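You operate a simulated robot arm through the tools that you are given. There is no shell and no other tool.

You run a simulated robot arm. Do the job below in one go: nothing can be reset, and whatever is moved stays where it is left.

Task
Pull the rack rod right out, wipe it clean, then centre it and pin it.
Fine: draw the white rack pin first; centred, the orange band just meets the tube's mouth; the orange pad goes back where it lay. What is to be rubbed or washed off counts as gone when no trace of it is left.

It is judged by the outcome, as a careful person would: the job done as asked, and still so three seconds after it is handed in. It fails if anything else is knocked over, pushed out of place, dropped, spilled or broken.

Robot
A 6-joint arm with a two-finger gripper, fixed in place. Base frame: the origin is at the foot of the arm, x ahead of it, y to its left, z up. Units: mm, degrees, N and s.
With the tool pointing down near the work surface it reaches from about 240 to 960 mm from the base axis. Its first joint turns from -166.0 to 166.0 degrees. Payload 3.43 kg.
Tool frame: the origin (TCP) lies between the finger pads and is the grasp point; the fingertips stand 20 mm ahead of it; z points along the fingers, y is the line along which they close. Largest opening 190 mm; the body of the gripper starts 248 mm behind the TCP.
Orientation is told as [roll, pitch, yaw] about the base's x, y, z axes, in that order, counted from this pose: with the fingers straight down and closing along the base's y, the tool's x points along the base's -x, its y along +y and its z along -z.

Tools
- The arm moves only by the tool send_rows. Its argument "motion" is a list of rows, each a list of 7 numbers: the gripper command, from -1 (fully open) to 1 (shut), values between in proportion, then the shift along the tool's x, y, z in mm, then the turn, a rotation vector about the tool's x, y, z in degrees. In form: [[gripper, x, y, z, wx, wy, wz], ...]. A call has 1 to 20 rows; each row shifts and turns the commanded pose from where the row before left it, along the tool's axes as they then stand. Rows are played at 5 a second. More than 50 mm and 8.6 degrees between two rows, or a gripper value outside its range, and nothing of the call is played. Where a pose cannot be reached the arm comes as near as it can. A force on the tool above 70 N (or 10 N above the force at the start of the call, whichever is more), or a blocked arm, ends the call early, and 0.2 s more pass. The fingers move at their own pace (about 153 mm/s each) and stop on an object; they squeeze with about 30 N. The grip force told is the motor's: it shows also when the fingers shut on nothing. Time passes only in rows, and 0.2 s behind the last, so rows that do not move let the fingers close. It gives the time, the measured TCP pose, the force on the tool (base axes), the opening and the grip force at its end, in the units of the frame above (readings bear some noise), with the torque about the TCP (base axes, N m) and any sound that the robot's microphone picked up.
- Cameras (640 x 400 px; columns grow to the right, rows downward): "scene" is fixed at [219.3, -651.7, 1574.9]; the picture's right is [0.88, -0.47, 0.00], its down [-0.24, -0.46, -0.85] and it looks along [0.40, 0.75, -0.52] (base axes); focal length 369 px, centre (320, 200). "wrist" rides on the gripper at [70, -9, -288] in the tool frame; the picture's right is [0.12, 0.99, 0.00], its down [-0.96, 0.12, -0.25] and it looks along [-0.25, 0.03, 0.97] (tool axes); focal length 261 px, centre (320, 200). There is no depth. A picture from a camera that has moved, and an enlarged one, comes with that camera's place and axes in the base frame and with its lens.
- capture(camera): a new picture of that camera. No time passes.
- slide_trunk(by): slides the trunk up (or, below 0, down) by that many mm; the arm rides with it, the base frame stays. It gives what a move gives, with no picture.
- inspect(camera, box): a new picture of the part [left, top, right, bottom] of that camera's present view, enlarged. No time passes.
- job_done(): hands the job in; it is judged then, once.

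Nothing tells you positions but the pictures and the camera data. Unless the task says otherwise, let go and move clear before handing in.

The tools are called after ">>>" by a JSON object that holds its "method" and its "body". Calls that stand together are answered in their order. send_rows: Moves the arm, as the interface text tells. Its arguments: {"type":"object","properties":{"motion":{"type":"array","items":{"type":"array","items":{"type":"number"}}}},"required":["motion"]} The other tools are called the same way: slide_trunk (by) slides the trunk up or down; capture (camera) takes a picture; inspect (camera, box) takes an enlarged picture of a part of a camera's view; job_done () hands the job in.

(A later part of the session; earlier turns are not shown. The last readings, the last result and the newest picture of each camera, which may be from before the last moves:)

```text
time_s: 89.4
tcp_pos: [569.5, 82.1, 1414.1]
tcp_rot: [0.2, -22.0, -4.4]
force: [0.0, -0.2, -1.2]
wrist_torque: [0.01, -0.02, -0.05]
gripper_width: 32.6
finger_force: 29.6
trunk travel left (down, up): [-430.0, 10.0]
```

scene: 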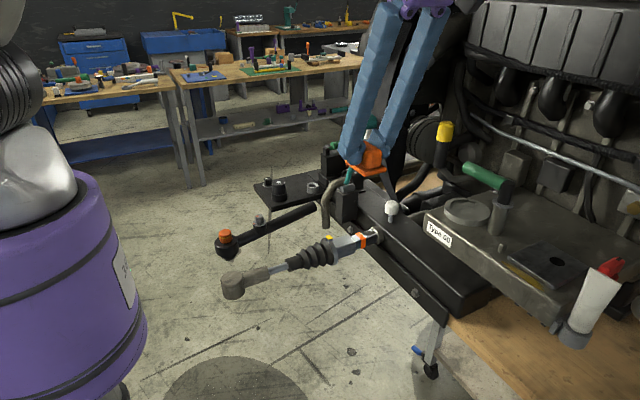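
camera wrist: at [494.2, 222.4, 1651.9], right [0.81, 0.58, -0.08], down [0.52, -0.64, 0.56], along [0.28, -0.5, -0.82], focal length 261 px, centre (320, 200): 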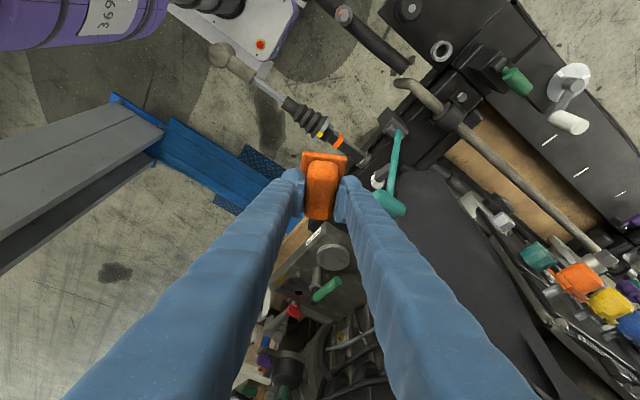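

>>> {"method": "send_rows", "body": {"motion": [[1, -1.7, 44.1, -0.4, 0, 0, 0], [1, -1.7, 44.1, -0.4, 0, 0, 0], [1, -1.7, 44.1, -0.4, 0, 0, 0], [1, -1.7, 44.1, -0.4, 0, 0, 0], [1, -1.7, 44.1, -0.4, 0, 0, 0], [1, -1.7, 44.1, -0.4, 0, 0, 0], [1, -29.5, 7.05, 27.7, 0, 0, 0], [1, -29.5, 7.05, 27.7, 0, 0, 0], [1, -29.5, 7.05, 27.7, 0, 0, 0], [1, -29.5, 7.05, 27.7, 0, 0, 0], [1, -29.5, 7.05, 27.7, 0, 0, 0], [1, -29.5, 7.05, 27.7, 0, 0, 0], [1, -29.5, 7.05, 27.7, 0, 0, 0], [1, -29.5, 7.05, 27.7, 0, 0, 0]]}}

>>> {"method": "capture", "body": {"camera": "wrist"}}

```text
time_s: 92.4
tcp_pos: [909.6, 379.3, 1301.6]
tcp_rot: [0.2, -21.8, -4.3]
force: [0.4, -0.7, -0.4]
wrist_torque: [-0.02, 0.11, -0.01]
gripper_width: 32.3
finger_force: 30.2
trunk travel left (down, up): [-430.0, 10.0]
```

```text
taken
camera wrist: at [736.9, 383.5, 1542.6], right [-0.04, 1.0, -0.04], down [0.81, 0.05, 0.59], along [0.59, -0.01, -0.81], focal length 261 px, centre (320, 200)
```

wrist: 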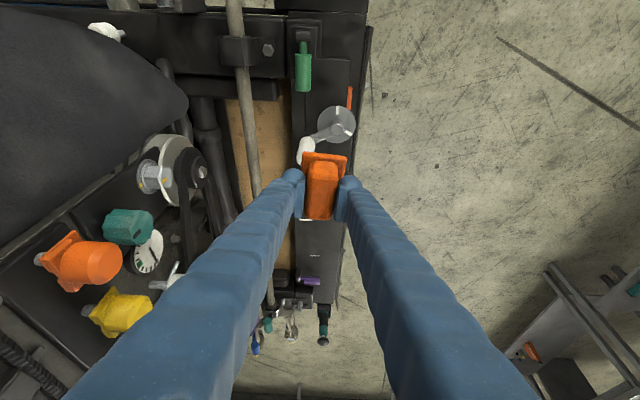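

>>> {"method": "send_rows", "body": {"motion": [[1, -24.7, 1.8, 33.25, 0.78, 0.3, 0.46], [1, -24.7, 1.8, 33.25, 0, 0, 0], [1, -24.7, 1.8, 33.25, 0, 0, 0], [1, -24.7, 1.8, 33.25, 0, 0, 0], [1, 0, 0, 0, 0, 0, 0]]}}

```text
time_s: 93.6
tcp_pos: [1046.2, 375.9, 1218.7]
tcp_rot: [-0.4, -21.8, -4.8]
force: [-0.6, -0.9, 0.2]
wrist_torque: [0.08, 0.03, 0.02]
gripper_width: 32.6
finger_force: 29.3
trunk travel left (down, up): [-430.0, 10.0]
```

>>> {"method": "send_rows", "body": {"motion": [[1, -2.4, -0.8, 6, 0, 0.3, 0], [1, 0, 0, 0, 0, 0, 0]]}}

>>> {"method": "inspect", "body": {"camera": "wrist", "box": [260, 110, 380, 250]}}

```text
time_s: 94.2
tcp_pos: [1052.1, 373.7, 1211.4]
tcp_rot: [-0.4, -21.3, -4.7]
force: [0.1, 0.7, -0.5]
wrist_torque: [0.02, 0.0, -0.01]
gripper_width: 32.4
finger_force: 29.9
trunk travel left (down, up): [-430.0, 10.0]
```

```text
2.86 times, centred on (320, 180) of wrist
camera zoom: at [881.6, 382.1, 1453.7], right [-0.02, 1.0, -0.05], down [0.81, 0.05, 0.58], along [0.58, -0.03, -0.81], focal length 745 px, centre (320, 257)
```

zoom: 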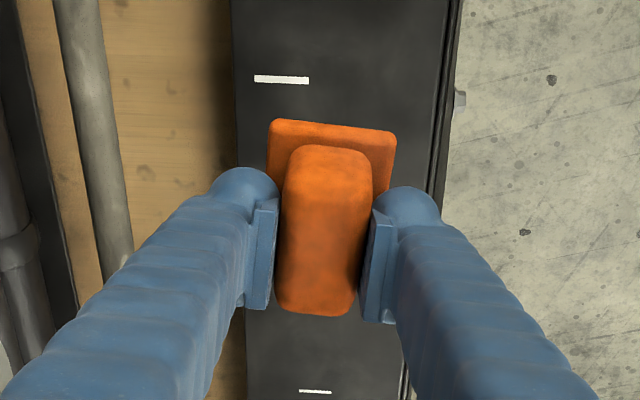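

The pad sits in the grip almost as when picked up. I'll lower the trunk the same way it came up.

>>> {"method": "slide_trunk", "body": {"by": -202}}

>>> {"method": "inspect", "body": {"camera": "wrist", "box": [260, 110, 380, 250]}}

```text
time_s: 96.3
tcp_pos: [1051.6, 372.9, 1011.8]
tcp_rot: [-0.4, -21.3, -4.8]
force: [-0.4, 0.4, -0.6]
wrist_torque: [0.01, 0.02, -0.02]
gripper_width: 32.3
finger_force: 30.6
trunk travel left (down, up): [-228.0, 212.0]
```

```text
2.86 times, centred on (320, 180) of wrist
camera zoom: at [881.2, 381.9, 1252.5], right [-0.02, 1.0, -0.05], down [0.81, 0.05, 0.58], along [0.58, -0.03, -0.81], focal length 745 px, centre (320, 257)
```

zoom: 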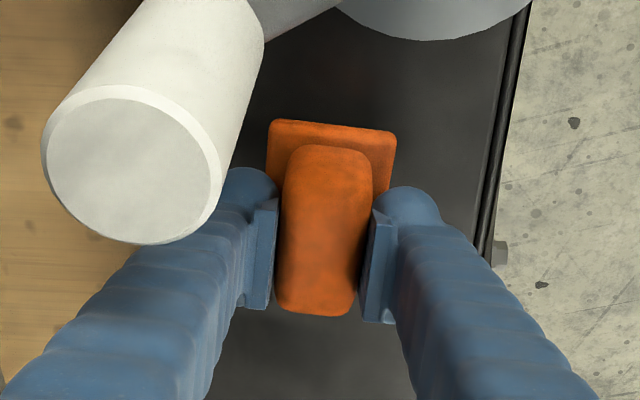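

>>> {"method": "send_rows", "body": {"motion": [[1, 1.3, 1.5, -0.5, 0, 0, 0], [1, 1.45, 0, 3.7, 0, 0, 0], [1, 1.1, 0, 2.8, 0, 0, 0], [1, 0.4, 0, 0.9, 0, 0, 0]]}}

```text
time_s: 97.3
tcp_pos: [1050.6, 375.6, 1002.7]
tcp_rot: [-0.6, -21.3, -4.8]
force: [0.0, 0.1, -0.8]
wrist_torque: [-0.02, -0.02, 0.0]
gripper_width: 32.1
finger_force: 29.4
trunk travel left (down, up): [-228.0, 212.0]
```

>>> {"method": "send_rows", "body": {"motion": [[1, 0.4, 0, 0.95, 0, 0, 0], [1, 0.4, 0, 0.95, 0, 0, 0], [1, 0.4, 0, 0.95, 0, 0, 0]]}}

>>> {"method": "inspect", "body": {"camera": "wrist", "box": [260, 110, 380, 250]}}

```text
time_s: 98.1
tcp_pos: [1049.8, 374.9, 998.6]
tcp_rot: [-0.5, -21.3, -4.8]
force: [0.2, 0.9, -0.7]
wrist_torque: [0.01, 0.01, -0.02]
gripper_width: 32.3
finger_force: 30.0
trunk travel left (down, up): [-228.0, 212.0]
```

```text
2.86 times, centred on (320, 180) of wrist
camera zoom: at [879.6, 383.8, 1240.8], right [-0.02, 1.0, -0.05], down [0.81, 0.05, 0.58], along [0.58, -0.03, -0.81], focal length 745 px, centre (320, 257)
```

zoom: 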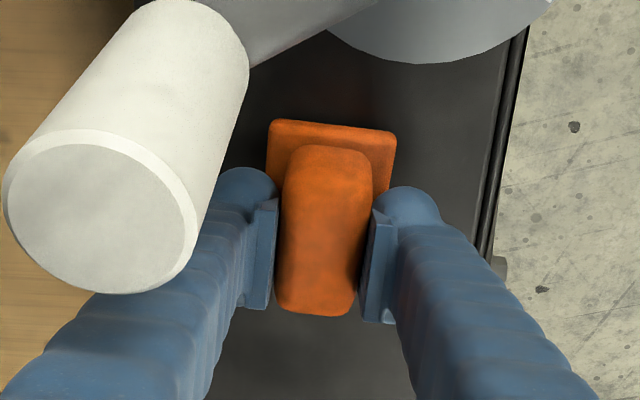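

>>> {"method": "send_rows", "body": {"motion": [[1, 0.36, 0, 0.93, 0, 0, 0], [1, 0.36, 0, 0.93, 0, 0, 0]]}}

>>> {"method": "send_rows", "body": {"motion": [[1, 0.36, 0, 0.93, 0, 0, 0], [1, 0, 0, 0, 0, 0, 0]]}}

```text
time_s: 98.7
tcp_pos: [1050.4, 375.5, 997.4]
tcp_rot: [-0.5, -21.2, -4.8]
force: [-0.1, -0.8, -0.2]
wrist_torque: [-0.02, 0.0, 0.02]
gripper_width: 32.4
finger_force: 29.9
trunk travel left (down, up): [-228.0, 212.0]
```

```text
time_s: 99.3
tcp_pos: [1049.2, 375.1, 996.2]
tcp_rot: [-0.5, -21.3, -4.8]
force: [0.6, 0.3, 0.1]
wrist_torque: [0.02, -0.04, 0.0]
gripper_width: 32.4
finger_force: 29.8
trunk travel left (down, up): [-228.0, 212.0]
```

>>> {"method": "send_rows", "body": {"motion": [[1, 0.36, 0, 0.93, 0, 0, 0], [1, 0, 0, 0, 0, 0, 0]]}}

>>> {"method": "send_rows", "body": {"motion": [[1, 0.36, 0, 0.93, 0, 0, 0], [1, 0, 0, 0, 0, 0, 0]]}}

>>> {"method": "inspect", "body": {"camera": "wrist", "box": [280, 120, 360, 230]}}

```text
time_s: 99.9
tcp_pos: [1050.8, 375.1, 996.3]
tcp_rot: [-0.5, -21.3, -4.7]
force: [1.1, -0.2, 1.3]
wrist_torque: [0.01, 0.01, 0.02]
gripper_width: 32.3
finger_force: 30.1
trunk travel left (down, up): [-228.0, 212.0]
```

```text
time_s: 100.5
tcp_pos: [1049.7, 374.3, 995.6]
tcp_rot: [-0.5, -21.3, -4.9]
force: [-0.9, -1.0, 5.4]
wrist_torque: [0.13, 0.07, 0.05]
gripper_width: 32.2
finger_force: 30.2
trunk travel left (down, up): [-228.0, 212.0]
```

```text
3.64 times, centred on (320, 175) of wrist
camera zoom: at [879.6, 383.4, 1237.3], right [-0.02, 1.0, -0.05], down [0.81, 0.05, 0.58], along [0.58, -0.03, -0.81], focal length 948 px, centre (320, 291)
```

zoom: 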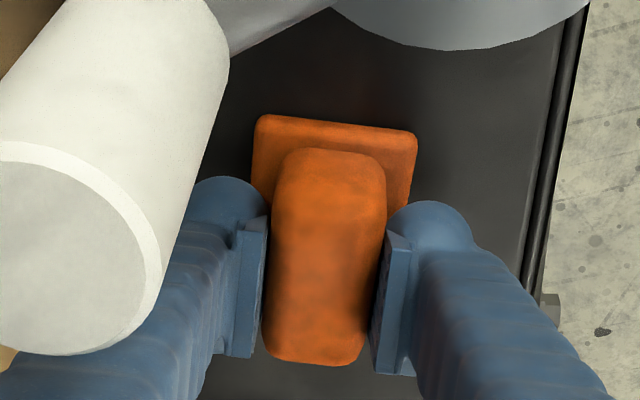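

The pad is down with light contact. Releasing it and lifting straight up with the trunk.

>>> {"method": "send_rows", "body": {"motion": [[0.3, 0, 0, 0, 0, 0, 0], [0.3, 0, 0, 0, 0, 0, 0], [0.3, 0, 0, 0, 0, 0, 0]]}}

>>> {"method": "inspect", "body": {"camera": "wrist", "box": [260, 110, 380, 250]}}

>>> {"method": "slide_trunk", "body": {"by": 205}}

>>> {"method": "capture", "body": {"camera": "wrist"}}

>>> {"method": "inspect", "body": {"camera": "wrist", "box": [270, 80, 380, 200]}}

```text
time_s: 101.3
tcp_pos: [1050.0, 375.2, 995.6]
tcp_rot: [-0.5, -21.3, -4.8]
force: [0.3, 0.2, -0.8]
wrist_torque: [-0.02, 0.0, -0.02]
gripper_width: 66.3
finger_force: 0.0
trunk travel left (down, up): [-228.0, 212.0]
```

```text
2.86 times, centred on (320, 180) of wrist
camera zoom: at [879.9, 383.6, 1236.4], right [-0.02, 1.0, -0.05], down [0.81, 0.05, 0.58], along [0.58, -0.03, -0.81], focal length 745 px, centre (320, 257)
```

zoom: 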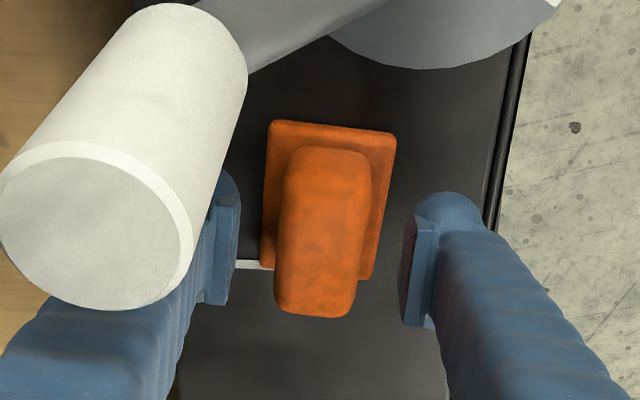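

```text
time_s: 103.5
tcp_pos: [1050.1, 376.6, 1199.3]
tcp_rot: [-0.5, -21.3, -4.8]
force: [0.8, -0.5, -0.4]
wrist_torque: [0.05, -0.02, 0.01]
gripper_width: 66.4
finger_force: 0.1
trunk travel left (down, up): [-433.0, 7.0]
```

```text
taken
camera wrist: at [880.3, 383.6, 1440.9], right [-0.02, 1.0, -0.05], down [0.81, 0.05, 0.58], along [0.58, -0.03, -0.81], focal length 261 px, centre (320, 200)
```

wrist: 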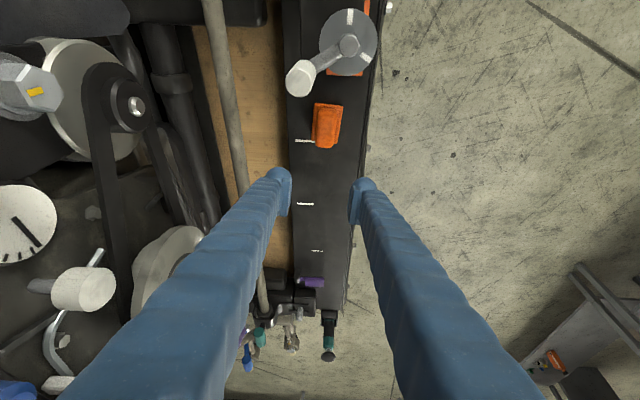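

```text
3.33 times, centred on (325, 140) of wrist
camera zoom: at [880.3, 383.6, 1440.9], right [-0.02, 1.0, -0.05], down [0.81, 0.05, 0.58], along [0.58, -0.03, -0.81], focal length 869 px, centre (303, 400)
```

zoom: 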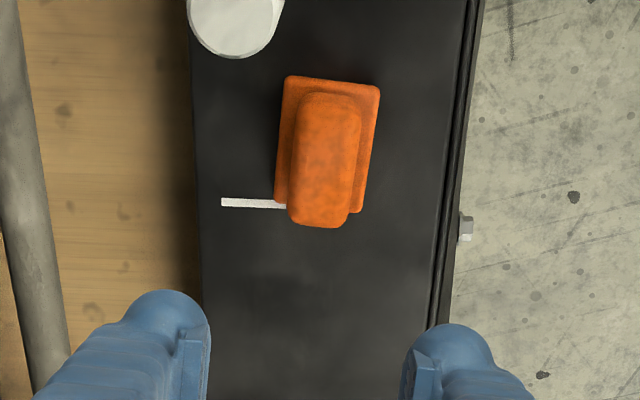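

The pad is back by its tick mark, just as it lay. I'll retrace the route back to the rod side.

>>> {"method": "send_rows", "body": {"motion": [[0.3, 24.4, -3, -36.7, 0, 0, 0], [0.3, 24.4, -3, -36.7, 0, 0, 0], [0.3, 24.4, -3, -36.7, 0, 0, 0], [0.3, 24.4, -3, -36.7, 0, 0, 0], [0.3, 29.5, -7.05, -27.7, 0, 0, 0], [0.3, 29.5, -7.05, -27.7, 0, 0, 0], [0.3, 29.5, -7.05, -27.7, 0, 0, 0], [0.3, 29.5, -7.05, -27.7, 0, 0, 0], [0.3, 29.5, -7.05, -27.7, 0, 0, 0], [0.3, 29.5, -7.05, -27.7, 0, 0, 0], [0.3, 29.5, -7.05, -27.7, 0, 0, 0], [0.3, 29.5, -7.05, -27.7, 0, 0, 0]]}}

>>> {"method": "send_rows", "body": {"motion": [[0.3, 1, -43.3, 2.3, 0, 0, 0], [0.3, 1, -43.3, 2.3, 0, 0, 0], [0.3, 1, -43.3, 2.3, 0, 0, 0], [0.3, 1, -43.3, 2.3, 0, 0, 0], [0.3, 1, -43.3, 2.3, 0, 0, 0], [0.3, 1, -43.3, 2.3, 0, 0, 0], [0.3, 1, -43.3, 2.3, 0, 0, 0], [0.3, 1, -43.3, 2.3, 0, 0, 0]]}}

>>> {"method": "capture", "body": {"camera": "wrist"}}

>>> {"method": "capture", "body": {"camera": "scene"}}

```text
time_s: 106.2
tcp_pos: [600.7, 347.8, 1421.5]
tcp_rot: [-0.6, -21.3, -5.0]
force: [-0.3, -0.2, 1.1]
wrist_torque: [0.02, -0.07, -0.02]
gripper_width: 66.7
finger_force: 0.0
trunk travel left (down, up): [-433.0, 7.0]
```

```text
time_s: 108.0
tcp_pos: [568.3, 0.8, 1405.2]
tcp_rot: [-0.4, -21.4, -4.8]
force: [-0.2, -1.3, -0.1]
wrist_torque: [0.06, 0.01, 0.05]
gripper_width: 66.5
finger_force: 0.0
trunk travel left (down, up): [-433.0, 7.0]
```

```text
taken
camera wrist: at [398.0, 10.3, 1646.3], right [-0.02, 1.0, -0.05], down [0.81, 0.05, 0.58], along [0.58, -0.03, -0.81], focal length 261 px, centre (320, 200)
```

wrist: 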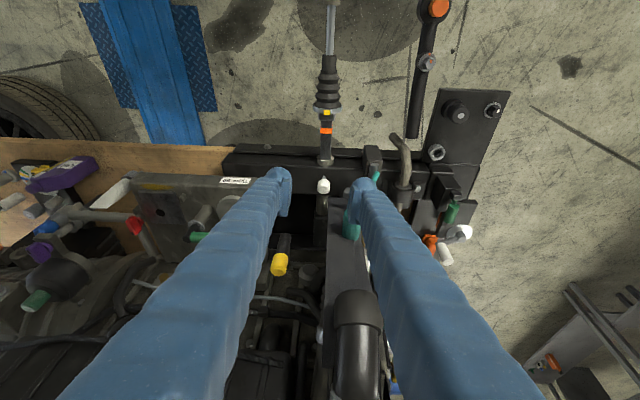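

```text
taken
```

scene: 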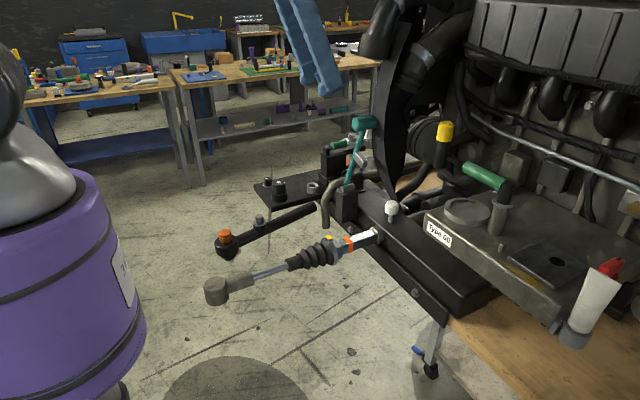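

>>> {"method": "inspect", "body": {"camera": "wrist", "box": [305, 110, 345, 175]}}

>>> {"method": "inspect", "body": {"camera": "scene", "box": [340, 222, 390, 252]}}

```text
6.15 times, centred on (325, 142) of wrist
camera zoom: at [398.0, 10.3, 1646.3], right [-0.02, 1.0, -0.05], down [0.81, 0.05, 0.58], along [0.58, -0.03, -0.81], focal length 1604 px, centre (289, 554)
```

zoom: 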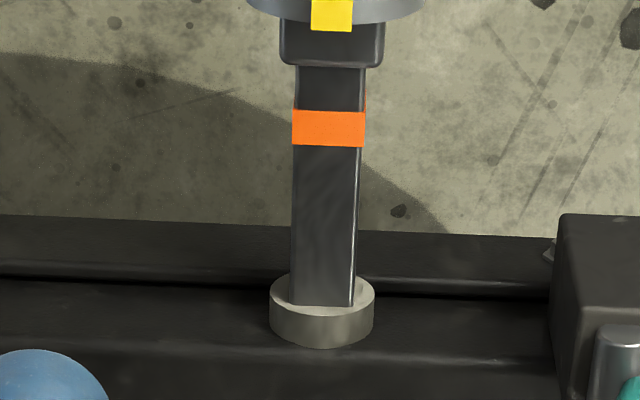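

```text
12.80 times, centred on (365, 237) of scene
camera zoom: at [219.3, -651.7, 1574.9], right [0.88, -0.47, 0.0], down [-0.24, -0.46, -0.85], along [0.4, 0.75, -0.52], focal length 4724 px, centre (-256, -274)
```

zoom: 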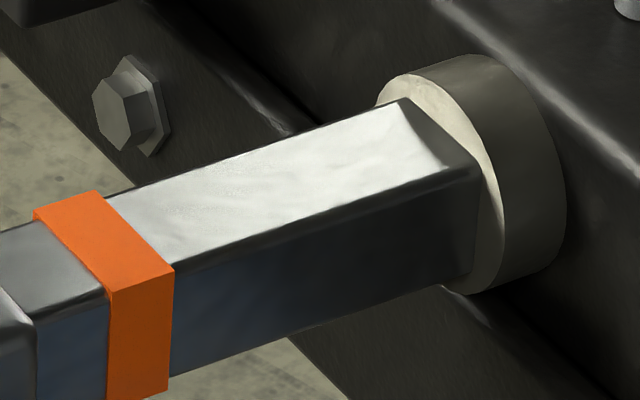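

The bar looks uniformly clean with only the plain metal texture. I'll set the tool to a straight 30° lean and lower the trunk, then work the rod back in, gripping the bar first because the block is still in the boot ring.

>>> {"method": "send_rows", "body": {"motion": [[0.3, 0, 0, 0, -2.15, 0, -4.47], [0.3, 0, 0, 0, 0, -4.3, 0], [0.3, 0, 0, 0, 0, -4.3, 0]]}}

>>> {"method": "slide_trunk", "body": {"by": -207}}

>>> {"method": "capture", "body": {"camera": "scene"}}

```text
time_s: 108.8
tcp_pos: [569.9, 3.4, 1405.0]
tcp_rot: [-0.1, -30.1, 0.0]
force: [0.0, 0.0, -0.1]
wrist_torque: [0.02, 0.0, -0.03]
gripper_width: 66.4
finger_force: 0.0
trunk travel left (down, up): [-433.0, 7.0]
```

```text
time_s: 111.0
tcp_pos: [569.7, 3.4, 1197.7]
tcp_rot: [0.1, -29.8, -0.1]
force: [-0.1, 0.4, 0.9]
wrist_torque: [0.01, 0.01, 0.02]
gripper_width: 66.6
finger_force: 0.1
trunk travel left (down, up): [-226.0, 214.0]
```

```text
taken
```

scene: 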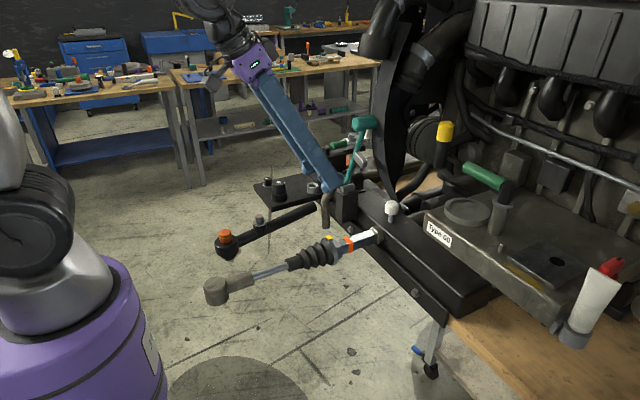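

>>> {"method": "send_rows", "body": {"motion": [[0.3, 4, -0.4, 38.1, 0, 0, 0], [0.3, 4, -0.4, 38.1, 0, 0, 0], [0.3, 4, -0.4, 38.1, 0, 0, 0], [0.3, 4, -0.4, 38.1, 0, 0, 0], [0.3, 4, -0.4, 38.1, 0, 0, 0]]}}

>>> {"method": "inspect", "body": {"camera": "wrist", "box": [260, 130, 380, 250]}}

>>> {"method": "inspect", "body": {"camera": "scene", "box": [300, 180, 420, 280]}}

```text
time_s: 112.2
tcp_pos: [648.6, -1.0, 1024.1]
tcp_rot: [-0.2, -29.8, 0.1]
force: [0.0, -0.2, 0.3]
wrist_torque: [-0.01, 0.03, 0.02]
gripper_width: 66.7
finger_force: 0.0
trunk travel left (down, up): [-226.0, 214.0]
```

```text
3.33 times, centred on (320, 190) of wrist
camera zoom: at [443.8, -8.8, 1237.2], right [-0.1, 0.99, -0.06], down [0.71, 0.12, 0.69], along [0.7, 0.03, -0.72], focal length 869 px, centre (320, 233)
```

zoom: 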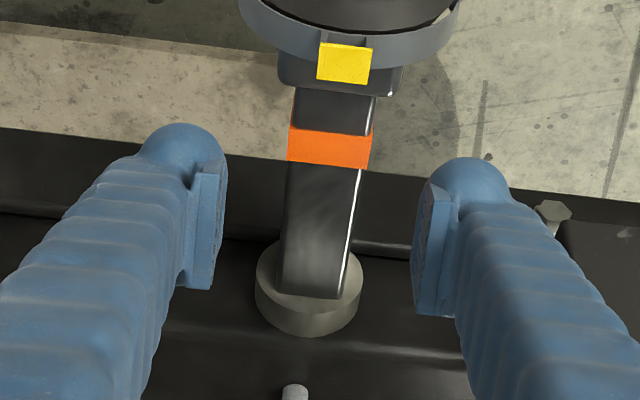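

```text
4.00 times, centred on (360, 230) of scene
camera zoom: at [219.3, -651.7, 1574.9], right [0.88, -0.47, 0.0], down [-0.24, -0.46, -0.85], along [0.4, 0.75, -0.52], focal length 1476 px, centre (160, 80)
```

zoom: 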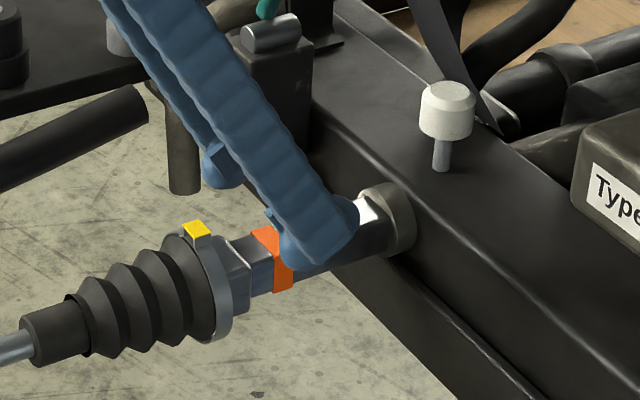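

>>> {"method": "send_rows", "body": {"motion": [[0.3, 0, 0, 25, 0, 0, 0], [0.3, 0, 0, 25, 0, 0, 0], [0.3, 0, 0, 26, 0, 0, 0]]}}

>>> {"method": "inspect", "body": {"camera": "wrist", "box": [260, 130, 380, 250]}}

>>> {"method": "inspect", "body": {"camera": "scene", "box": [310, 200, 400, 265]}}

```text
time_s: 113.0
tcp_pos: [685.8, 0.6, 956.3]
tcp_rot: [0.1, -29.9, 0.0]
force: [-0.4, 0.2, 0.0]
wrist_torque: [0.02, 0.0, 0.02]
gripper_width: 66.4
finger_force: 0.0
trunk travel left (down, up): [-226.0, 214.0]
```

```text
3.33 times, centred on (320, 190) of wrist
camera zoom: at [481.7, -7.0, 1170.2], right [-0.1, 0.99, -0.06], down [0.71, 0.12, 0.69], along [0.7, 0.03, -0.72], focal length 869 px, centre (320, 233)
```

zoom: 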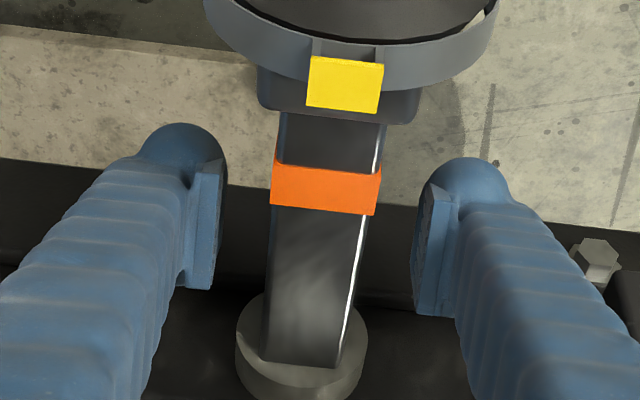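

```text
6.15 times, centred on (355, 232) of scene
camera zoom: at [219.3, -651.7, 1574.9], right [0.88, -0.47, 0.0], down [-0.24, -0.46, -0.85], along [0.4, 0.75, -0.52], focal length 2271 px, centre (105, 0)
```

zoom: 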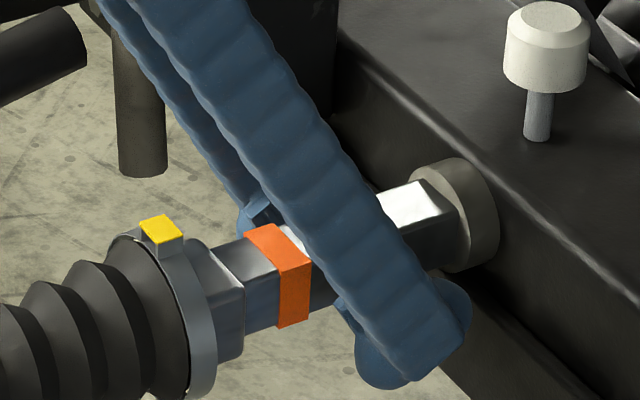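

>>> {"method": "send_rows", "body": {"motion": [[1, 0, 0, 0, 0, 0, 0], [1, 0, 0, 0, 0, 0, 0], [1, 0, 0, 0, 0, 0, 0]]}}

>>> {"method": "send_rows", "body": {"motion": [[1, -4.33, 0, 2.5, 0, 0, 0], [1, -4.33, 0, 2.5, 0, 0, 0], [1, -4.33, 0, 2.5, 0, 0, 0], [1, -4.33, 0, 2.5, 0, 0, 0]]}}

>>> {"method": "inspect", "body": {"camera": "scene", "box": [310, 200, 400, 265]}}

```text
time_s: 113.8
tcp_pos: [686.3, -0.3, 958.0]
tcp_rot: [0.0, -30.0, -0.1]
force: [2.3, -13.9, 9.1]
wrist_torque: [-0.1, -0.45, -0.15]
gripper_width: 28.9
finger_force: 44.7
trunk travel left (down, up): [-226.0, 214.0]
```

```text
time_s: 114.8
tcp_pos: [703.6, -0.7, 957.5]
tcp_rot: [0.0, -30.1, -0.1]
force: [-1.1, -10.3, 16.4]
wrist_torque: [-0.03, -0.04, -0.07]
gripper_width: 28.9
finger_force: 45.0
trunk travel left (down, up): [-226.0, 214.0]
```

```text
6.15 times, centred on (355, 232) of scene
camera zoom: at [219.3, -651.7, 1574.9], right [0.88, -0.47, 0.0], down [-0.24, -0.46, -0.85], along [0.4, 0.75, -0.52], focal length 2271 px, centre (105, 0)
```

zoom: 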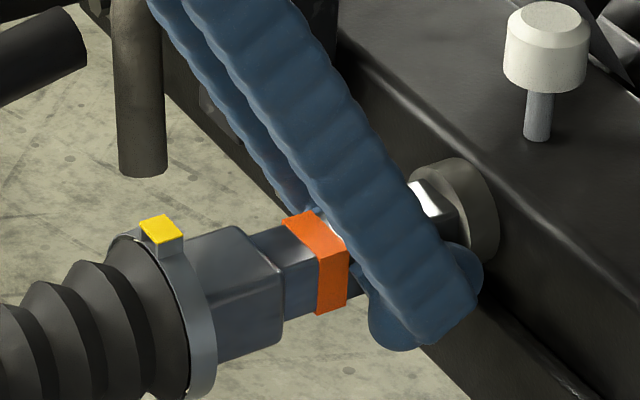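

That moved it in about 17 mm. I'll open, slide back without lifting, regrip the bar and push again.

>>> {"method": "send_rows", "body": {"motion": [[0.3, 0, 0, 0, 0, 0, 0], [0.3, 0, 0, 0, 0, 0, 0], [0.3, 4.6, 0.5, -2.65, 0, 0, 0], [0.3, 5.2, 0.5, -3, 0, 0, 0], [0.3, 5.2, 0, -3, 0, 0, 0], [1, 0, 0, 0, 0, 0, 0], [1, 0, 0, 0, 0, 0, 0], [1, 0, 0, 0, 0, 0, 0]]}}

>>> {"method": "inspect", "body": {"camera": "scene", "box": [310, 200, 400, 265]}}

```text
time_s: 116.6
tcp_pos: [688.8, -0.6, 959.6]
tcp_rot: [0.2, -29.8, -0.1]
force: [-1.6, -27.5, 3.4]
wrist_torque: [-0.19, 0.0, -0.23]
gripper_width: 28.9
finger_force: 45.1
trunk travel left (down, up): [-226.0, 214.0]
```

```text
6.15 times, centred on (355, 232) of scene
camera zoom: at [219.3, -651.7, 1574.9], right [0.88, -0.47, 0.0], down [-0.24, -0.46, -0.85], along [0.4, 0.75, -0.52], focal length 2271 px, centre (105, 0)
```

zoom: 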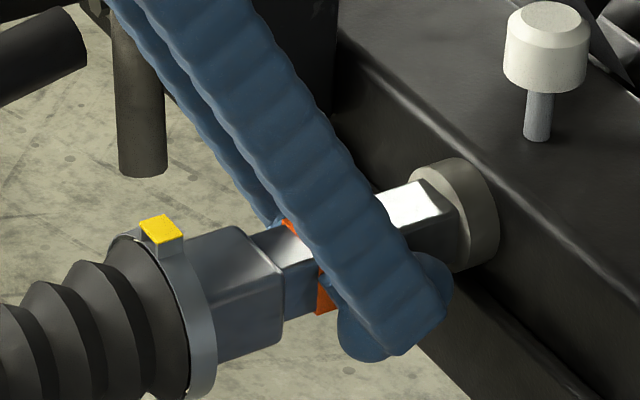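

>>> {"method": "send_rows", "body": {"motion": [[1, 0, -1.5, 0, 0, 0, 0], [1, -4.33, 0, 2.5, 0, 0, 0], [1, -4.33, 0, 2.5, 0, 0, 0], [1, -4.33, 0, 2.5, 0, 0, 0]]}}

>>> {"method": "inspect", "body": {"camera": "scene", "box": [310, 200, 400, 265]}}

```text
time_s: 117.6
tcp_pos: [703.9, -1.2, 957.4]
tcp_rot: [0.0, -30.0, 0.0]
force: [-2.1, -7.8, 8.9]
wrist_torque: [0.01, 0.12, -0.07]
gripper_width: 28.6
finger_force: 44.5
trunk travel left (down, up): [-226.0, 214.0]
```

```text
6.15 times, centred on (355, 232) of scene
camera zoom: at [219.3, -651.7, 1574.9], right [0.88, -0.47, 0.0], down [-0.24, -0.46, -0.85], along [0.4, 0.75, -0.52], focal length 2271 px, centre (105, 0)
```

zoom: 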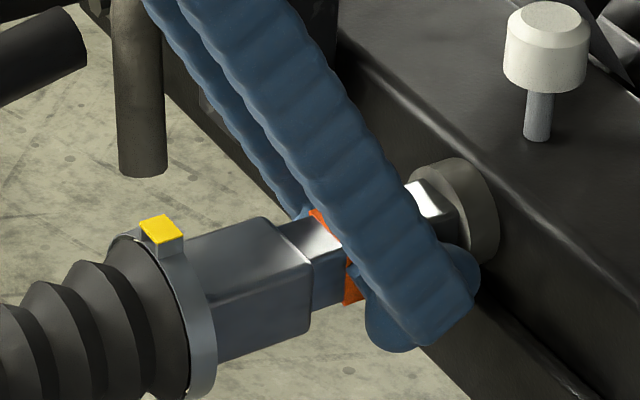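

The block is now mostly clear of the ring. I'll open, reduce the lean to 15°, slide back over the block and grip it.

>>> {"method": "send_rows", "body": {"motion": [[0.25, 0, 0, 0, 0, 0, 0], [0.25, 0, 0, 0, 0, 0, 0], [0.25, 0, 0, 0, 0, 7.5, 0], [0.25, 0, 0, 0, 0, 7.5, 0], [0.25, 20.3, 0, -5.4, 0, 0, 0], [0.25, 20.3, 0, -5.4, 0, 0, 0], [0.25, 20.3, 0, -5.4, 0, 0, 0]]}}

>>> {"method": "inspect", "body": {"camera": "wrist", "box": [260, 130, 380, 250]}}

>>> {"method": "inspect", "body": {"camera": "scene", "box": [310, 200, 400, 265]}}

```text
time_s: 119.2
tcp_pos: [640.0, -1.5, 957.9]
tcp_rot: [0.0, -14.9, 0.0]
force: [0.4, 0.7, 0.9]
wrist_torque: [0.02, 0.03, -0.03]
gripper_width: 71.3
finger_force: 0.1
trunk travel left (down, up): [-226.0, 214.0]
```

```text
3.33 times, centred on (320, 190) of wrist
camera zoom: at [498.2, -8.6, 1216.0], right [-0.11, 0.99, -0.03], down [0.87, 0.11, 0.49], along [0.49, 0.03, -0.87], focal length 869 px, centre (320, 233)
```

zoom: 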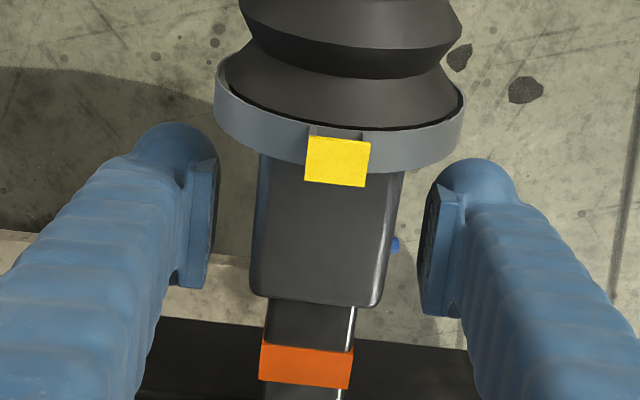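

```text
6.15 times, centred on (355, 232) of scene
camera zoom: at [219.3, -651.7, 1574.9], right [0.88, -0.47, 0.0], down [-0.24, -0.46, -0.85], along [0.4, 0.75, -0.52], focal length 2271 px, centre (105, 0)
```

zoom: 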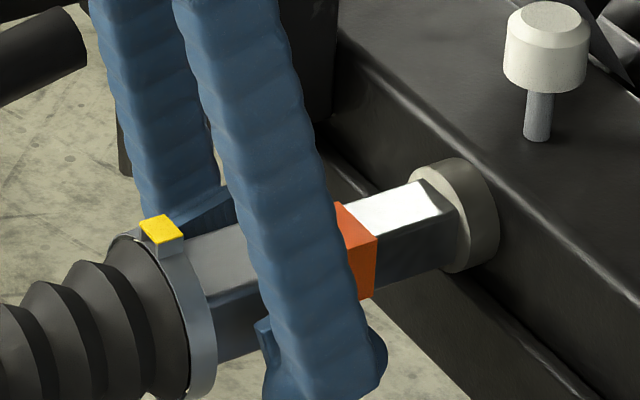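

>>> {"method": "send_rows", "body": {"motion": [[0.25, -2.9, 0, 0.8, 0, 0, 0], [1, 0, 0, 0, 0, 0, 0], [1, 0, 0, 0, 0, 0, 0], [1, 0, 0, 0, 0, 0, 0]]}}

>>> {"method": "inspect", "body": {"camera": "wrist", "box": [260, 130, 380, 250]}}

```text
time_s: 120.2
tcp_pos: [644.6, 0.1, 956.6]
tcp_rot: [-0.1, -14.8, -0.2]
force: [-1.7, -0.8, 4.2]
wrist_torque: [-0.04, 0.08, 0.07]
gripper_width: 43.2
finger_force: 45.1
trunk travel left (down, up): [-226.0, 214.0]
```

```text
3.33 times, centred on (320, 190) of wrist
camera zoom: at [501.3, -8.1, 1216.4], right [-0.11, 0.99, -0.03], down [0.87, 0.11, 0.49], along [0.49, 0.03, -0.87], focal length 869 px, centre (320, 233)
```

zoom: 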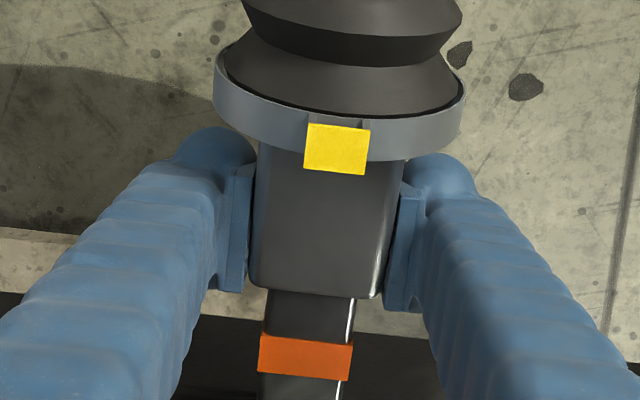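

>>> {"method": "send_rows", "body": {"motion": [[1, -7.73, 0, 2.07, 0, 0, 0], [1, -7.73, 0, 2.07, 0, 0, 0], [1, -7.73, 0, 2.07, 0, 0, 0], [1, -7.73, 0, 2.07, 0, 0, 0], [1, -7.73, 0, 2.07, 0, 0, 0]]}}

>>> {"method": "inspect", "body": {"camera": "scene", "box": [350, 215, 400, 250]}}

>>> {"method": "capture", "body": {"camera": "scene"}}

```text
time_s: 121.4
tcp_pos: [683.4, -0.1, 957.8]
tcp_rot: [-0.1, -14.9, 0.0]
force: [0.3, 9.2, 2.7]
wrist_torque: [0.08, 0.32, 0.04]
gripper_width: 43.1
finger_force: 44.3
trunk travel left (down, up): [-226.0, 214.0]
```

```text
11.43 times, centred on (375, 232) of scene
camera zoom: at [219.3, -651.7, 1574.9], right [0.88, -0.47, 0.0], down [-0.24, -0.46, -0.85], along [0.4, 0.75, -0.52], focal length 4217 px, centre (-309, -171)
```

zoom: 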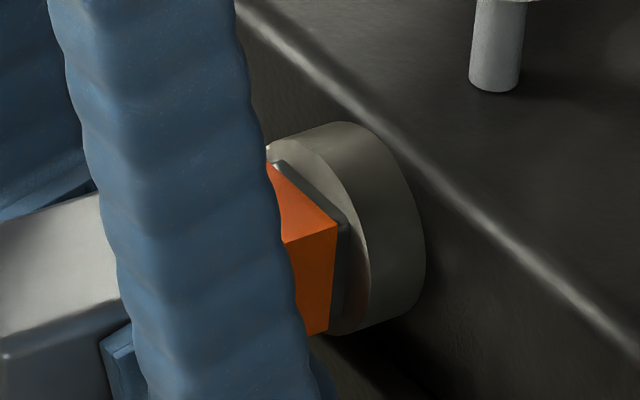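

```text
taken
```

scene: 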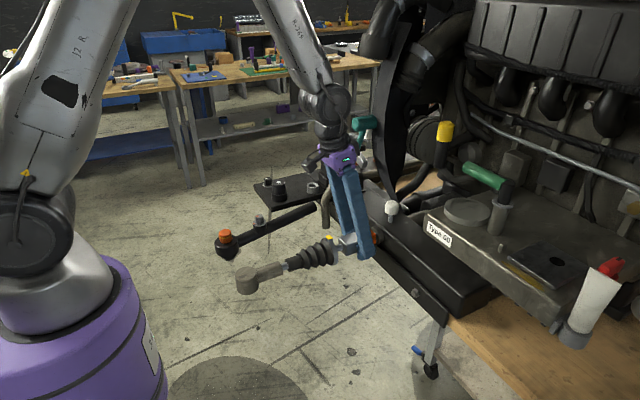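

>>> {"method": "send_rows", "body": {"motion": [[1, -1.93, 0.6, 0.52, 0, 0, 0], [1, 0, 0, 0, 0, 0, 0]]}}

>>> {"method": "inspect", "body": {"camera": "scene", "box": [355, 220, 390, 245]}}

>>> {"method": "inspect", "body": {"camera": "wrist", "box": [280, 190, 360, 290]}}

```text
time_s: 122.0
tcp_pos: [684.9, -0.2, 957.0]
tcp_rot: [0.0, -14.7, -0.2]
force: [-1.7, -3.5, -2.9]
wrist_torque: [-0.11, 0.03, 0.05]
gripper_width: 42.9
finger_force: 45.3
trunk travel left (down, up): [-226.0, 214.0]
```

```text
16.00 times, centred on (372, 232) of scene
camera zoom: at [219.3, -651.7, 1574.9], right [0.88, -0.47, 0.0], down [-0.24, -0.46, -0.85], along [0.4, 0.75, -0.52], focal length 5904 px, centre (-520, -320)
```

zoom: 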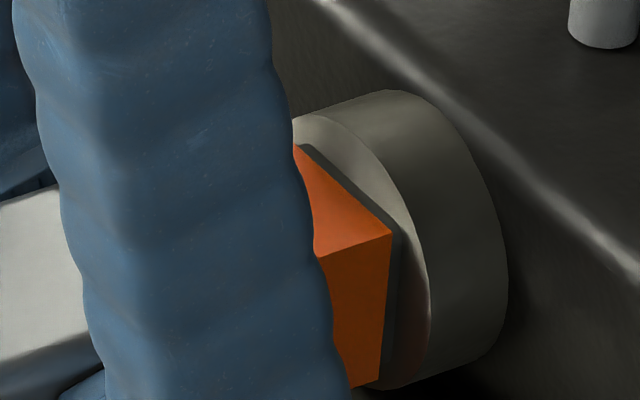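

```text
4.00 times, centred on (320, 240) of wrist
camera zoom: at [542.5, -8.0, 1216.5], right [-0.11, 0.99, -0.03], down [0.87, 0.11, 0.49], along [0.49, 0.03, -0.87], focal length 1043 px, centre (320, 40)
```

zoom: 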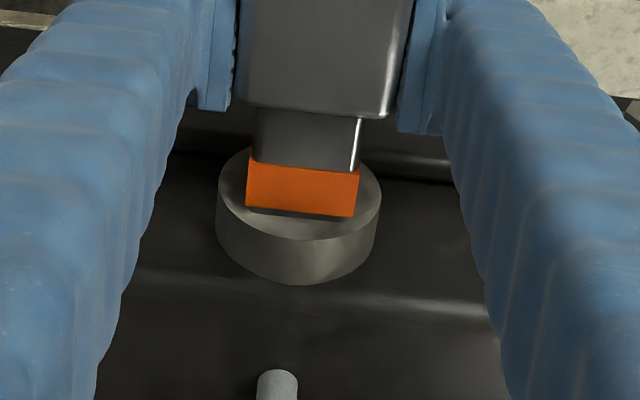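

About 2–2.5 mm of gap remains before the band meets the mouth (comparing with the pinned view at the start). I'll push it in gently.

>>> {"method": "send_rows", "body": {"motion": [[1, -1.64, 0, 0.44, 0, 0, 0], [1, 0, 0, 0, 0, 0, 0]]}}

>>> {"method": "inspect", "body": {"camera": "scene", "box": [355, 220, 390, 245]}}

>>> {"method": "inspect", "body": {"camera": "wrist", "box": [290, 215, 340, 265]}}

```text
time_s: 122.6
tcp_pos: [685.5, -0.8, 957.5]
tcp_rot: [0.0, -14.9, -0.1]
force: [-2.9, -10.3, -2.8]
wrist_torque: [-0.13, 0.24, 0.01]
gripper_width: 42.8
finger_force: 45.1
trunk travel left (down, up): [-226.0, 214.0]
```

```text
16.00 times, centred on (372, 232) of scene
camera zoom: at [219.3, -651.7, 1574.9], right [0.88, -0.47, 0.0], down [-0.24, -0.46, -0.85], along [0.4, 0.75, -0.52], focal length 5904 px, centre (-520, -320)
```

zoom: 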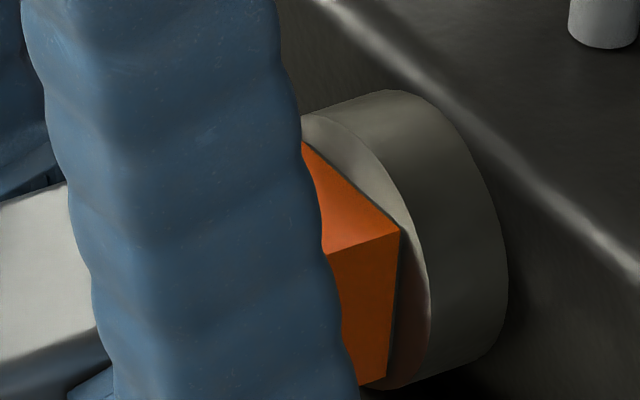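

```text
8.00 times, centred on (315, 240) of wrist
camera zoom: at [544.0, -8.1, 1216.5], right [-0.11, 0.99, -0.03], down [0.87, 0.11, 0.49], along [0.49, 0.03, -0.87], focal length 2085 px, centre (360, -120)
```

zoom: 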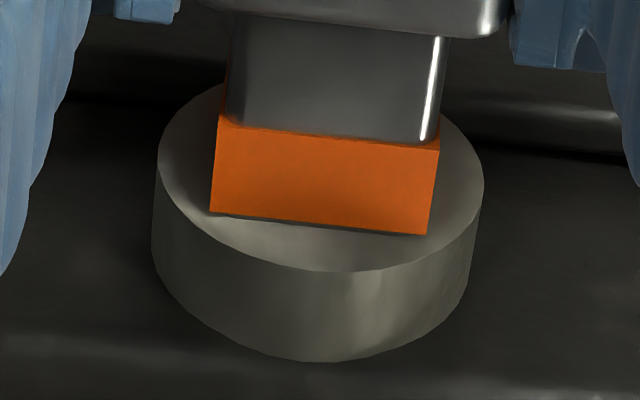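

>>> {"method": "send_rows", "body": {"motion": [[1, -0.5, 0.5, 0.13, 0, 0, 0], [1, 0, 0, 0, 0, 0, 0]]}}

>>> {"method": "inspect", "body": {"camera": "scene", "box": [355, 220, 390, 245]}}

>>> {"method": "inspect", "body": {"camera": "wrist", "box": [290, 215, 340, 265]}}

```text
time_s: 123.2
tcp_pos: [686.1, -1.1, 957.3]
tcp_rot: [0.0, -14.8, -0.1]
force: [-1.8, -17.2, -4.8]
wrist_torque: [-0.17, 0.01, 0.05]
gripper_width: 42.9
finger_force: 44.8
trunk travel left (down, up): [-226.0, 214.0]
```

```text
16.00 times, centred on (372, 232) of scene
camera zoom: at [219.3, -651.7, 1574.9], right [0.88, -0.47, 0.0], down [-0.24, -0.46, -0.85], along [0.4, 0.75, -0.52], focal length 5904 px, centre (-520, -320)
```

zoom: 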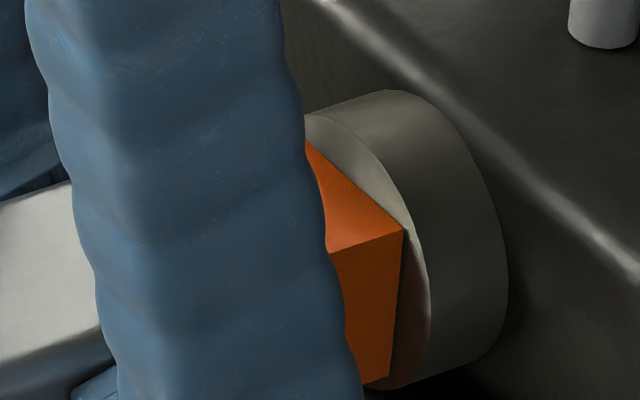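

```text
8.00 times, centred on (315, 240) of wrist
camera zoom: at [544.7, -8.1, 1216.5], right [-0.11, 0.99, -0.03], down [0.87, 0.11, 0.49], along [0.49, 0.03, -0.87], focal length 2085 px, centre (360, -120)
```

zoom: 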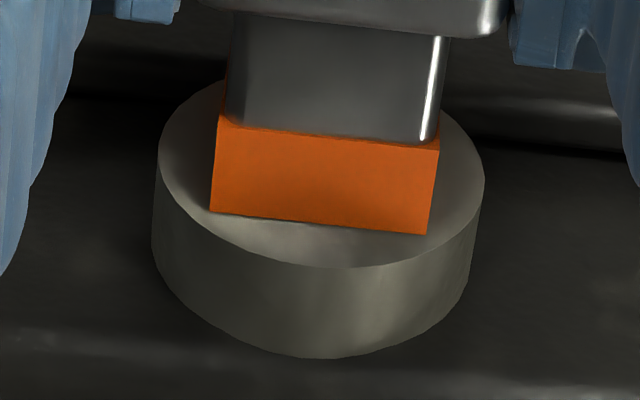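

The band now just meets the mouth, matching the starting view. I'll relax the side load and release.

>>> {"method": "send_rows", "body": {"motion": [[1, 0, -1.2, 0, 0, 0, 0], [1, 0, 0, 0, 0, 0, 0]]}}

>>> {"method": "send_rows", "body": {"motion": [[0.3, 0, 0, 0, 0, 0, 0], [0.3, 0, 0, 0, 0, 0, 0], [0.3, 0, 0, 0, 0, 0, 0]]}}

>>> {"method": "inspect", "body": {"camera": "scene", "box": [355, 220, 390, 245]}}

>>> {"method": "inspect", "body": {"camera": "wrist", "box": [290, 215, 340, 265]}}

```text
time_s: 123.8
tcp_pos: [686.5, 0.4, 957.3]
tcp_rot: [-0.1, -14.9, 0.0]
force: [-2.4, -1.7, -2.3]
wrist_torque: [0.08, 0.13, -0.05]
gripper_width: 42.8
finger_force: 45.1
trunk travel left (down, up): [-226.0, 214.0]
```

```text
time_s: 124.6
tcp_pos: [686.9, -1.7, 956.9]
tcp_rot: [0.0, -14.9, 0.1]
force: [0.1, -0.6, -0.3]
wrist_torque: [0.01, 0.01, -0.01]
gripper_width: 66.4
finger_force: 0.1
trunk travel left (down, up): [-226.0, 214.0]
```

```text
16.00 times, centred on (372, 232) of scene
camera zoom: at [219.3, -651.7, 1574.9], right [0.88, -0.47, 0.0], down [-0.24, -0.46, -0.85], along [0.4, 0.75, -0.52], focal length 5904 px, centre (-520, -320)
```

zoom: 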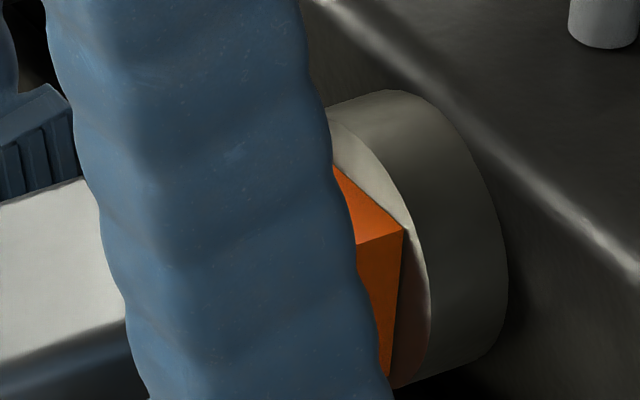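

```text
8.00 times, centred on (315, 240) of wrist
camera zoom: at [544.5, -8.1, 1216.4], right [-0.11, 0.99, -0.03], down [0.87, 0.11, 0.49], along [0.49, 0.03, -0.87], focal length 2085 px, centre (360, -120)
```

zoom: 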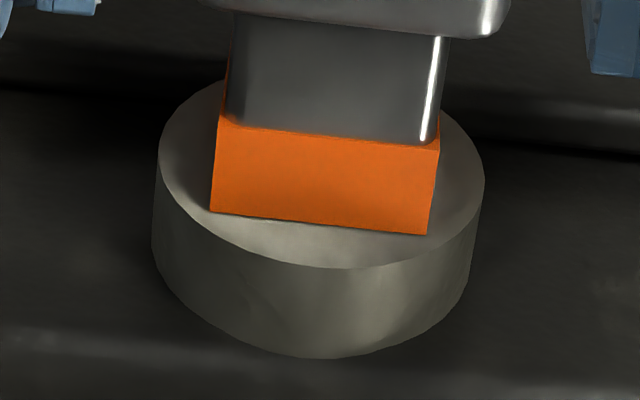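

Centred and released. I'll rise clear of the ring tab, back away, and restore the diagonal 30° lean used for the pin.

>>> {"method": "send_rows", "body": {"motion": [[0.3, -7.8, 0, -29, 0, 0, 0], [0.3, -7.8, 0, -29, 0, 0, 0], [0.3, -7.8, 0, -29, 0, 0, 0], [0.3, 9, -11.7, -32.9, 0, 0, 0], [0.3, 9, -11.7, -32.9, 0, 0, 0], [0.3, 9, -11.7, -32.9, 0, 0, 0], [0.3, 9, -11.7, -32.9, 0, 0, 0], [0.3, 9, -11.7, -32.9, 0, 0, 0], [0.3, 0, 0, 0, 0, -7.55, 0], [0.3, 0, 0, 0, 0, -7.55, 0], [0.3, 0, 0, 0, -3.75, 0, -6.5], [0.3, 0, 0, 0, -3.75, 0, -6.5], [0.3, 0, 0, 0, -3.75, 0, -6.5], [0.3, 0, 0, 0, -3.75, 0, -6.5], [0.3, 0, 0, 0, -3.75, 0, -6.5], [0.3, 0, 0, 0, -3.75, 0, -6.5]]}}

>>> {"method": "inspect", "body": {"camera": "scene", "box": [320, 190, 420, 260]}}

>>> {"method": "inspect", "body": {"camera": "scene", "box": [350, 215, 400, 250]}}

```text
time_s: 128.0
tcp_pos: [602.1, -59.1, 1193.4]
tcp_rot: [0.0, -30.0, 45.1]
force: [0.0, -0.6, -0.2]
wrist_torque: [-0.02, 0.0, 0.0]
gripper_width: 66.3
finger_force: 0.1
trunk travel left (down, up): [-226.0, 214.0]
```

```text
5.71 times, centred on (370, 225) of scene
camera zoom: at [219.3, -651.7, 1574.9], right [0.88, -0.47, 0.0], down [-0.24, -0.46, -0.85], along [0.4, 0.75, -0.52], focal length 2109 px, centre (34, 57)
```

zoom: 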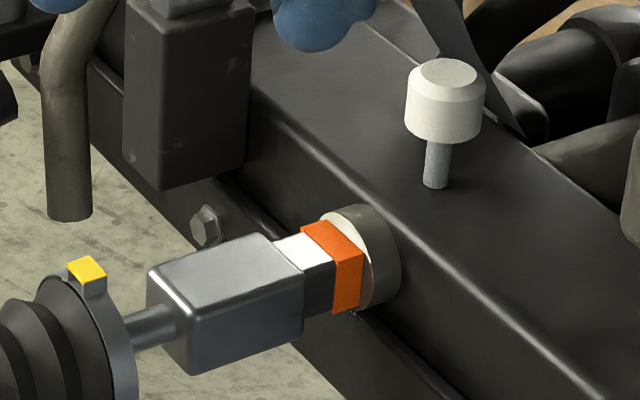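

```text
11.43 times, centred on (375, 232) of scene
camera zoom: at [219.3, -651.7, 1574.9], right [0.88, -0.47, 0.0], down [-0.24, -0.46, -0.85], along [0.4, 0.75, -0.52], focal length 4217 px, centre (-309, -171)
```

zoom: 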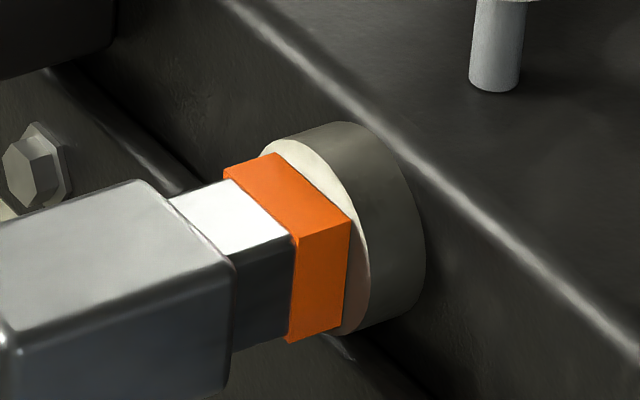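

The band position matches the original pinned view to within a pixel or two. Now to the pin: approaching on the same diagonal line as before.

>>> {"method": "send_rows", "body": {"motion": [[0.3, -15.7, -17.7, 28, 0, 0, 0], [0.3, -15.7, -17.7, 28, 0, 0, 0], [0.3, -15.7, -17.7, 28, 0, 0, 0], [0.3, -15.7, -17.7, 28, 0, 0, 0], [0.3, -15.7, -17.7, 28, 0, 0, 0]]}}

>>> {"method": "inspect", "body": {"camera": "wrist", "box": [260, 120, 380, 240]}}

>>> {"method": "inspect", "body": {"camera": "scene", "box": [340, 130, 440, 250]}}

```text
time_s: 129.2
tcp_pos: [762.6, -24.5, 1111.4]
tcp_rot: [0.0, -29.8, 45.1]
force: [0.4, -0.1, -0.3]
wrist_torque: [0.05, 0.02, 0.0]
gripper_width: 66.6
finger_force: 0.0
trunk travel left (down, up): [-226.0, 214.0]
```

```text
3.33 times, centred on (320, 180) of wrist
camera zoom: at [623.8, -174.4, 1324.3], right [-0.77, 0.63, -0.06], down [0.42, 0.58, 0.69], along [0.47, 0.51, -0.72], focal length 869 px, centre (320, 267)
```

zoom: 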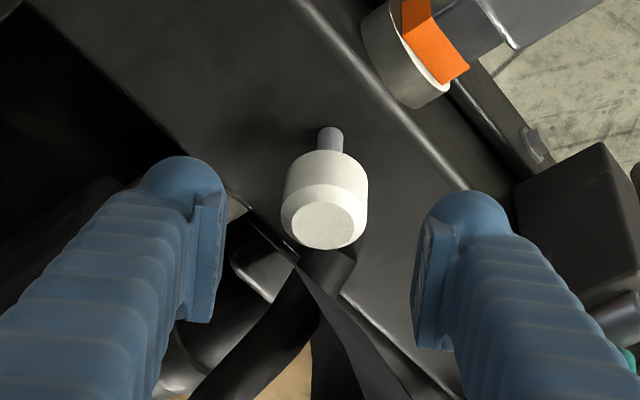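

```text
3.33 times, centred on (390, 190) of scene
camera zoom: at [219.3, -651.7, 1574.9], right [0.88, -0.47, 0.0], down [-0.24, -0.46, -0.85], along [0.4, 0.75, -0.52], focal length 1230 px, centre (87, 233)
```

zoom: 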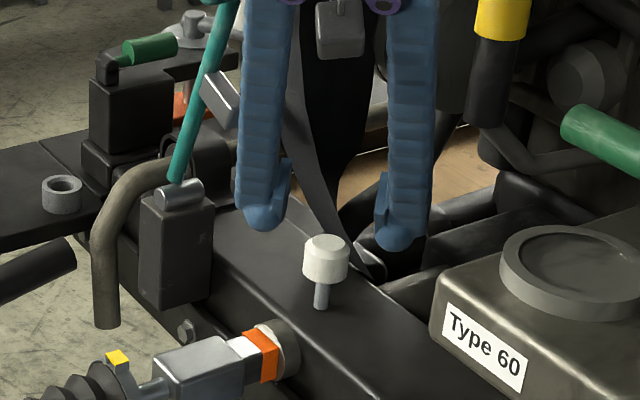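

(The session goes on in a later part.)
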